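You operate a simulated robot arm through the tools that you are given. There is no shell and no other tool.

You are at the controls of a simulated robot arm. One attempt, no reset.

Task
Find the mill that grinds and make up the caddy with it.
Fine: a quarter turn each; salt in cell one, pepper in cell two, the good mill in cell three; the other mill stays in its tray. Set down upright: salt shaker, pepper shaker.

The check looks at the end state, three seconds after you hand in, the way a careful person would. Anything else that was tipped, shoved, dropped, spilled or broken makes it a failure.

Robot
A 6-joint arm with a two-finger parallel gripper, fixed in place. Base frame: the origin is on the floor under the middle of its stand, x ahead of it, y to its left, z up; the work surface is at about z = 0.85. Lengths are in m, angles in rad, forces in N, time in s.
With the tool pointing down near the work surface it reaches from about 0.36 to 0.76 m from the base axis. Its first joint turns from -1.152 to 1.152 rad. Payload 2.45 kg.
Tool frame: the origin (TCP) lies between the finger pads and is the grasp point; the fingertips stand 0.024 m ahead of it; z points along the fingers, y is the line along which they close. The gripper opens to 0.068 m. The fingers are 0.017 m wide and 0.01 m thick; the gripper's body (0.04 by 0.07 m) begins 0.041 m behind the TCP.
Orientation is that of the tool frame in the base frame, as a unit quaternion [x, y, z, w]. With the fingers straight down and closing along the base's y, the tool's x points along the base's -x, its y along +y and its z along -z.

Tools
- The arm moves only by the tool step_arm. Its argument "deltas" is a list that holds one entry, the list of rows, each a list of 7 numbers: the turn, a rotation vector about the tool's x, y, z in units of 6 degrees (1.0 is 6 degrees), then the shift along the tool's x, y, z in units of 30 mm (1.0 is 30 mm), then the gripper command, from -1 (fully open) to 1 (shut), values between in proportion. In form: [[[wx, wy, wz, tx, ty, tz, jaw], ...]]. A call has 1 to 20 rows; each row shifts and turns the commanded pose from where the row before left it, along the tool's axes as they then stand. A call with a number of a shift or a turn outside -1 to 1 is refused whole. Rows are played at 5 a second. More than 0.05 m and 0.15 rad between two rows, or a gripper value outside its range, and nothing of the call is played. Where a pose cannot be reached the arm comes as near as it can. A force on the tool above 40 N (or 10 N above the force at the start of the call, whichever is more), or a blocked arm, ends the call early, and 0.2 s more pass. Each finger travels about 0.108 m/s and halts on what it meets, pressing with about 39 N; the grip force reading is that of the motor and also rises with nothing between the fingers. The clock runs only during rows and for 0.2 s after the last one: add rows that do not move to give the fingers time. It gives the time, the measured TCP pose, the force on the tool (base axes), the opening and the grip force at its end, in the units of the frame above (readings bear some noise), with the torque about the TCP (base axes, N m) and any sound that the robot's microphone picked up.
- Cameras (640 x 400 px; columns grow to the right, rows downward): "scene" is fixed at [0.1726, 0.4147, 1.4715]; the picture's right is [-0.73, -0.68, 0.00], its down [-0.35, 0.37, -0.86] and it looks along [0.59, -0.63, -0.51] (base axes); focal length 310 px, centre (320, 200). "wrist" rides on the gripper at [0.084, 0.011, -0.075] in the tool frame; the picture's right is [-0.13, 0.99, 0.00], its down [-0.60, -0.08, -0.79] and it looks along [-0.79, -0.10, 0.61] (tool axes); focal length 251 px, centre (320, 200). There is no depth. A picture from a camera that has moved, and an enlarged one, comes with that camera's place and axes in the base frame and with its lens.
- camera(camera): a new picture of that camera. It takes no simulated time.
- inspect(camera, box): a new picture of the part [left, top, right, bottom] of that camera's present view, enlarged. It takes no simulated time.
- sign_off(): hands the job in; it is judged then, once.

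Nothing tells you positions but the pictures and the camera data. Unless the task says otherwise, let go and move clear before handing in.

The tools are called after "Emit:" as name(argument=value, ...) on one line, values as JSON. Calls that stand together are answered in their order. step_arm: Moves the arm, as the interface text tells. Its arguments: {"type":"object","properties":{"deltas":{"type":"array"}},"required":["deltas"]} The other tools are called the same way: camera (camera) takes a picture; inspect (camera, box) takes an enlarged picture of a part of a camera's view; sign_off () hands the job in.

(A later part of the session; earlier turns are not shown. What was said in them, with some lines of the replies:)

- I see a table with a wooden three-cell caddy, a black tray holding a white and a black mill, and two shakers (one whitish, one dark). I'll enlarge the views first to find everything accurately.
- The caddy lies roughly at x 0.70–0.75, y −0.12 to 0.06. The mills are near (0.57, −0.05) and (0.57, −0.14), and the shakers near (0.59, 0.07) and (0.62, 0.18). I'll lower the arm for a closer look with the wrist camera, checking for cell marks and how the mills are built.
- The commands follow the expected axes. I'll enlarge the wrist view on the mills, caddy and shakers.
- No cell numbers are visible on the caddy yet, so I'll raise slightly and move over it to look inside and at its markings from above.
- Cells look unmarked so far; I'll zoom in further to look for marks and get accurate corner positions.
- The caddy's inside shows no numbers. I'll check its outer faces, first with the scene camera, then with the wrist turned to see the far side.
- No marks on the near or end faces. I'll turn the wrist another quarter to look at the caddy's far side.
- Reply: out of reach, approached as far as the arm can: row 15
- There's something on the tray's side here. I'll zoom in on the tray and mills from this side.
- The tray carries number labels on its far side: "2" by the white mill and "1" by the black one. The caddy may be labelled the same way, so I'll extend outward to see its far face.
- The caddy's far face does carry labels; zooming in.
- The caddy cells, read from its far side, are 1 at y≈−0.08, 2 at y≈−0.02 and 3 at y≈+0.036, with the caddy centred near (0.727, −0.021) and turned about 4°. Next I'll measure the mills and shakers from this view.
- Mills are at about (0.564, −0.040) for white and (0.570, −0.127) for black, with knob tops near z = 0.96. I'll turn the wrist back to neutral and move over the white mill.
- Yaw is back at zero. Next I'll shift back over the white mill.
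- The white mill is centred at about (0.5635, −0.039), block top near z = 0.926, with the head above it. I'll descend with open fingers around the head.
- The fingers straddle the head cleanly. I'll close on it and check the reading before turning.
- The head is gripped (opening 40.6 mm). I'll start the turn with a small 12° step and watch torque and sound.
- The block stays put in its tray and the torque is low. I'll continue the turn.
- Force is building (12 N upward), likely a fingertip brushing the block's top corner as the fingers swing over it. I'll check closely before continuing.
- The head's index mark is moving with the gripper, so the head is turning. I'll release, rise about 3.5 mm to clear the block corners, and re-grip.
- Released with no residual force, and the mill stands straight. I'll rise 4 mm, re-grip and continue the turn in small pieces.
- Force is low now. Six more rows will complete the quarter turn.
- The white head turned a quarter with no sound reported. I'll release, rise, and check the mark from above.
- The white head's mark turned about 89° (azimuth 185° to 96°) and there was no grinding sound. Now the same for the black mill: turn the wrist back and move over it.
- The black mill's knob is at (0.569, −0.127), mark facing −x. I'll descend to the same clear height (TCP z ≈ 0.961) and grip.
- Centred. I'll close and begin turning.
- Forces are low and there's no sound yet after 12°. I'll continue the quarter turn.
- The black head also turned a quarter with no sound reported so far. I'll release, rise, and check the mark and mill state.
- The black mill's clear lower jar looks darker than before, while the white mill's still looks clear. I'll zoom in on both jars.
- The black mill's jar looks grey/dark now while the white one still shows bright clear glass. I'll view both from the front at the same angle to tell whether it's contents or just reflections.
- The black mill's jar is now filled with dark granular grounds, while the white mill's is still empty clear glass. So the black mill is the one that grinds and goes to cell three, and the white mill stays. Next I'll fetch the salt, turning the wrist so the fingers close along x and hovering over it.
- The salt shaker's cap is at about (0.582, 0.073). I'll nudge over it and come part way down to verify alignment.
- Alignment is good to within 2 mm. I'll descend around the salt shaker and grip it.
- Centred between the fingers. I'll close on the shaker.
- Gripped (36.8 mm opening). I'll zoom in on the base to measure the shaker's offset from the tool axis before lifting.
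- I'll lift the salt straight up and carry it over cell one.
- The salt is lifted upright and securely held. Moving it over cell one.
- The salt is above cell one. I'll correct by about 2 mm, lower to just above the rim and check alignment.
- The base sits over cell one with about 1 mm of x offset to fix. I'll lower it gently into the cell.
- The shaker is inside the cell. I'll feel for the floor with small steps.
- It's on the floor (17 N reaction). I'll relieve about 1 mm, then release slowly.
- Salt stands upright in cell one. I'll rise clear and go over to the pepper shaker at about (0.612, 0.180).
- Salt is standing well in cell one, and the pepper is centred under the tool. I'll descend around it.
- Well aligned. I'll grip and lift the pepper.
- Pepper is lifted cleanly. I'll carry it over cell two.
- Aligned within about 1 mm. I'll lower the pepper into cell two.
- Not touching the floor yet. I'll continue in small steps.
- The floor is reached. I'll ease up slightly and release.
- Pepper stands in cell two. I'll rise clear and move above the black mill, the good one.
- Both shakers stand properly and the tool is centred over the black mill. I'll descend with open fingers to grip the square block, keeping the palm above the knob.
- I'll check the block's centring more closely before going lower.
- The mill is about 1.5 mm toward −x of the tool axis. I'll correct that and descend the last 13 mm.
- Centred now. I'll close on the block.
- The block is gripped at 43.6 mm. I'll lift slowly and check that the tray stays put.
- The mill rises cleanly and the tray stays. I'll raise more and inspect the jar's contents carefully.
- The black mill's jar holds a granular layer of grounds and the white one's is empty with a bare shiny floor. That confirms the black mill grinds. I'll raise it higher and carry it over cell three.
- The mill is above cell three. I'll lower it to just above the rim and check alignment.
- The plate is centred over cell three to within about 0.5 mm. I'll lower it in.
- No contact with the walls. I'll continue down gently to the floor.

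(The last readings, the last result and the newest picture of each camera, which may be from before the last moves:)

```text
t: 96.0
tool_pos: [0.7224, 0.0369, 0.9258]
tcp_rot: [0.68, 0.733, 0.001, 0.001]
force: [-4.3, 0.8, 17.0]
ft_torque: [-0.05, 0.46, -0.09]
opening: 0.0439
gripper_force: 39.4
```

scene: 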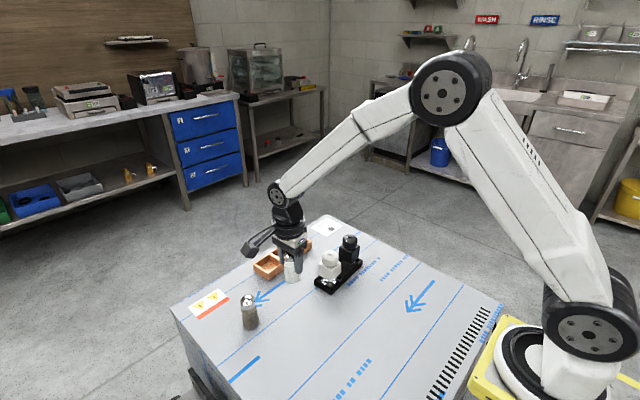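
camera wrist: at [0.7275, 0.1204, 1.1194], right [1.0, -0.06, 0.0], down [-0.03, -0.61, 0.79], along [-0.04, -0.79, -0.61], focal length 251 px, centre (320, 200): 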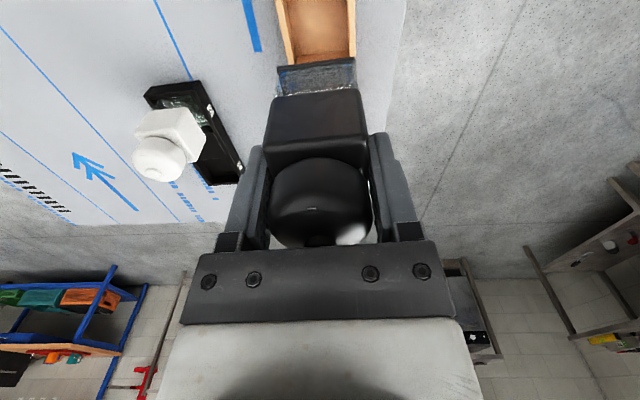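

The mill is on the cell floor. I'll ease up and release slowly.

Emit:
step_arm(deltas=[[[0, 0, 0, 0, 0, -0.05, 1], [0, 0, 0, 0, 0, 0, 1]]])

Emit:
step_arm(deltas=[[[0, 0, 0, 0, 0, 0, -0.4], [0, 0, 0, 0, 0, 0, -0.6], [0, 0, 0, 0, 0, 0, -0.9], [0, 0, 0, 0, 0, 0, -0.9]]])

Emit:
inspect(camera="wrist", box=[220, 0, 420, 250])

Emit:
inspect(camera="scene", box=[240, 200, 320, 290])

```text
t: 96.6
tool_pos: [0.7215, 0.038, 0.9266]
tcp_rot: [0.681, 0.733, 0.0, 0.0]
force: [4.6, -0.3, 7.7]
ft_torque: [-0.04, -0.27, 0.01]
opening: 0.0439
gripper_force: 39.5
```

```text
t: 97.6
tool_pos: [0.7221, 0.0374, 0.9268]
tcp_rot: [0.68, 0.733, 0.0, -0.001]
force: [0.4, -0.5, 0.0]
ft_torque: [-0.01, -0.02, -0.02]
opening: 0.0642
gripper_force: 0.1
```

```text
1.60 times, centred on (320, 125) of wrist
camera zoom: at [0.7263, 0.1222, 1.0013], right [1.0, -0.06, 0.0], down [-0.03, -0.61, 0.79], along [-0.04, -0.79, -0.61], focal length 402 px, centre (320, 320)
```

zoom: 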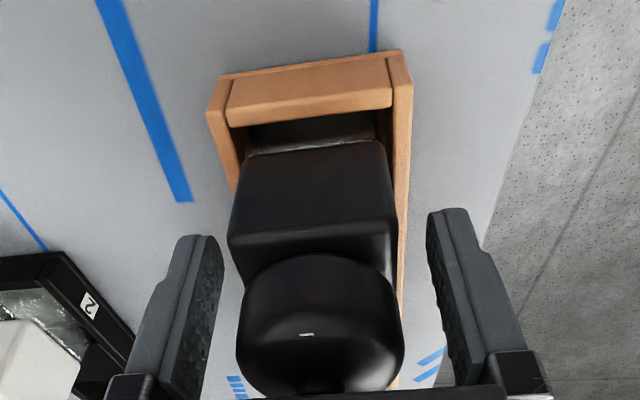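

```text
4.44 times, centred on (280, 245) of scene
camera zoom: at [0.1726, 0.4147, 1.4715], right [-0.73, -0.68, 0.0], down [-0.35, 0.37, -0.86], along [0.59, -0.63, -0.51], focal length 1379 px, centre (498, 0)
```

zoom: 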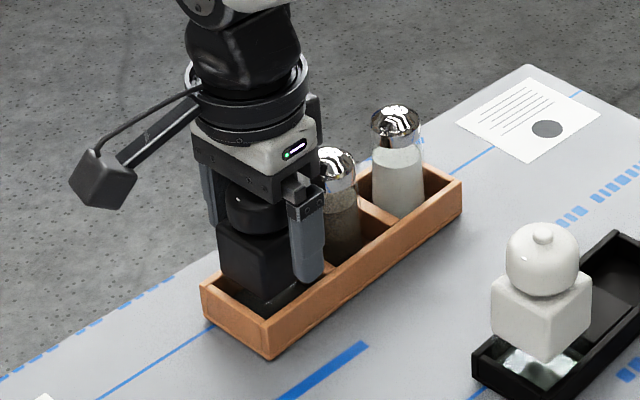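

Released, and the mill stands in cell three. I'll open fully, rise straight up and back away, then check the final state.

Emit:
step_arm(deltas=[[[0, 0, 0, 0, 0, 0, -1], [0, 0, 0, 0, 0, -0.4, -1], [0, 0, 0, 0, 0, -0.8, -1], [0, 0, 0, 0, 0, -1, -1], [0, 0, 0, 0, 0, -1, -1], [0, 0, 0, 0, 0, -1, -1], [0, 0, 0, 0, 0, -1, -1], [0, 0, 0, 0, 0, -0.5, -1], [0, 0, 0, 0, 0, 0, -1]]])

Emit:
camera(camera="wrist")

Emit:
camera(camera="scene")

Emit:
inspect(camera="scene", box=[230, 200, 390, 310])

```text
t: 99.6
tool_pos: [0.7205, 0.0384, 1.0976]
tcp_rot: [0.681, 0.732, 0.0, 0.001]
force: [0.2, 1.1, 1.1]
ft_torque: [-0.03, 0.03, 0.02]
opening: 0.0676
gripper_force: 0.0
```

```text
taken
camera wrist: at [0.7255, 0.1219, 1.1726], right [1.0, -0.06, 0.0], down [-0.03, -0.61, 0.79], along [-0.04, -0.79, -0.61], focal length 251 px, centre (320, 200)
```

wrist: 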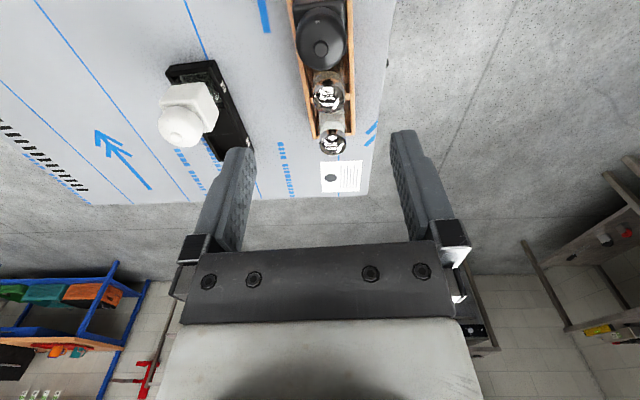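

```text
taken
```

scene: 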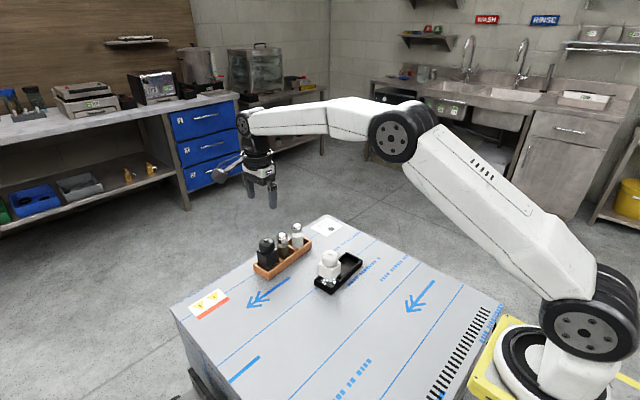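

```text
3.64 times, centred on (310, 255) of scene
camera zoom: at [0.1726, 0.4147, 1.4715], right [-0.73, -0.68, 0.0], down [-0.35, 0.37, -0.86], along [0.59, -0.63, -0.51], focal length 1128 px, centre (356, 0)
```

zoom: 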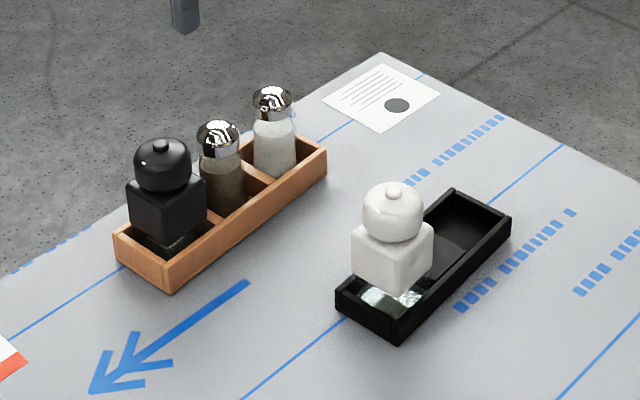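

All items are in place. I'll compare the caddy and tray against the opening pictures with the same crops to check that nothing was shoved.

Emit:
inspect(camera="scene", box=[248, 230, 318, 285])

Emit:
inspect(camera="scene", box=[240, 210, 370, 300])

Emit:
inspect(camera="wrist", box=[150, 0, 400, 200])

```text
7.27 times, centred on (283, 258) of scene
camera zoom: at [0.1726, 0.4147, 1.4715], right [-0.73, -0.68, 0.0], down [-0.35, 0.37, -0.86], along [0.59, -0.63, -0.51], focal length 2256 px, centre (589, -218)
```

zoom: 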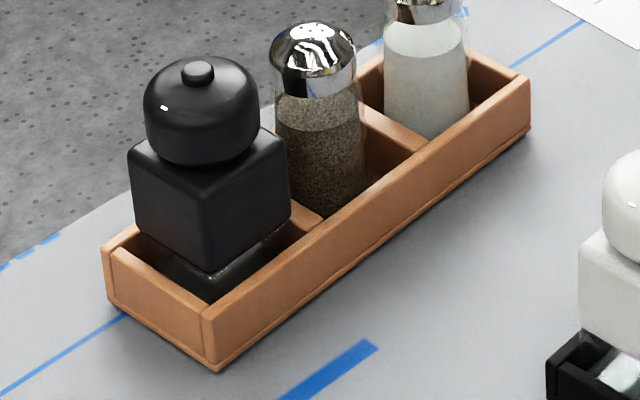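

```text
4.44 times, centred on (305, 255) of scene
camera zoom: at [0.1726, 0.4147, 1.4715], right [-0.73, -0.68, 0.0], down [-0.35, 0.37, -0.86], along [0.59, -0.63, -0.51], focal length 1379 px, centre (387, -44)
```

zoom: 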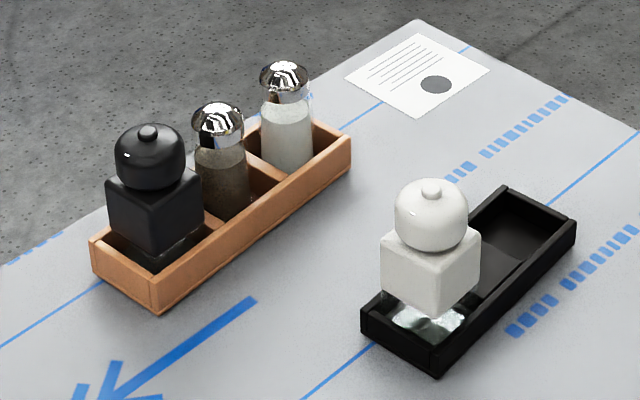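

```text
2.00 times, centred on (275, 100) of wrist
camera zoom: at [0.7255, 0.1219, 1.1726], right [1.0, -0.06, 0.0], down [-0.03, -0.61, 0.79], along [-0.04, -0.79, -0.61], focal length 503 px, centre (410, 400)
```

zoom: 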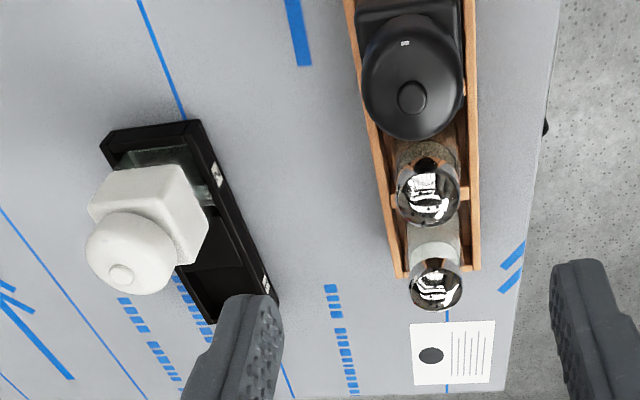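

Caddy and tray corners match the opening pictures. One last check that the white mill's jar really is empty compared with the black one.

Emit:
inspect(camera="wrist", box=[190, 60, 260, 110])

Emit:
inspect(camera="scene", box=[318, 265, 354, 295])

Emit:
inspect(camera="scene", box=[255, 250, 291, 280])

```text
8.00 times, centred on (225, 85) of wrist
camera zoom: at [0.7255, 0.1219, 1.1726], right [1.0, -0.06, 0.0], down [-0.03, -0.61, 0.79], along [-0.04, -0.79, -0.61], focal length 2012 px, centre (1080, 1120)
```

zoom: 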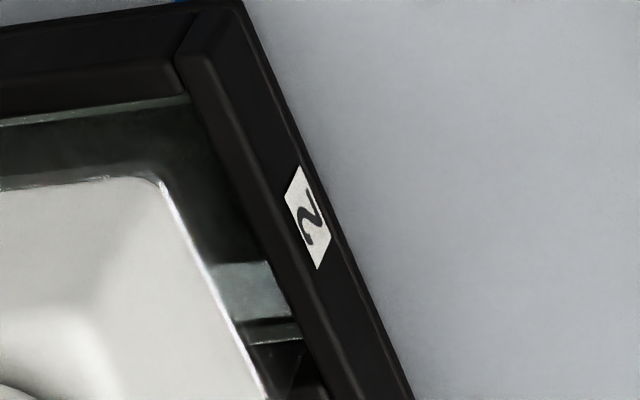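

```text
13.33 times, centred on (336, 280) of scene
camera zoom: at [0.1726, 0.4147, 1.4715], right [-0.73, -0.68, 0.0], down [-0.35, 0.37, -0.86], along [0.59, -0.63, -0.51], focal length 4136 px, centre (107, -867)
```

zoom: 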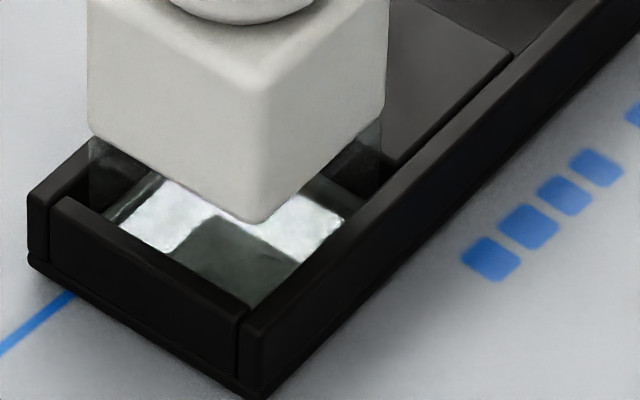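

```text
13.33 times, centred on (273, 265) of scene
camera zoom: at [0.1726, 0.4147, 1.4715], right [-0.73, -0.68, 0.0], down [-0.35, 0.37, -0.86], along [0.59, -0.63, -0.51], focal length 4136 px, centre (947, -667)
```

zoom: 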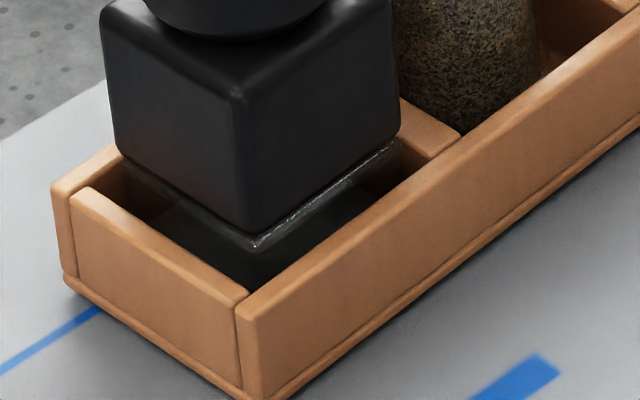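

Final state:
- **Cell one:** salt, upright.
- **Cell two:** pepper, upright.
- **Cell three:** the black mill, whose jar shows the grounds.
- **Tray:** the white mill, turned a quarter and still empty.

The caddy and tray haven't moved and the gripper is open and clear, so I'm handing in.

Emit:
sign_off()

```text
The job is handed in.
```

The caddy is made up and handed in; I haven't seen the result of the check. The black mill is the one that grinds.

- **Finding the mill:** I gave each head about a quarter turn clockwise. The black mill's clear jar then held a layer of dark grounds, and the white mill's jar stayed empty. The microphone reported no sound for either mill, so this rests on what the cameras showed.
- **Cells:** The numbers are on the caddy's far side, so cell one is on the robot's right. Salt is in cell one, pepper in cell two and the black mill in cell three, all upright.
- **The rest:** The white mill is still in its tray. The caddy and tray line up with the first pictures, and nothing was tipped or spilled. The gripper is open and clear of everything.

While turning the white mill, a fingertip pressed on the top of its block with about 12 N. I let go, gripped a little higher and finished the turn. The mill did not move or tip.
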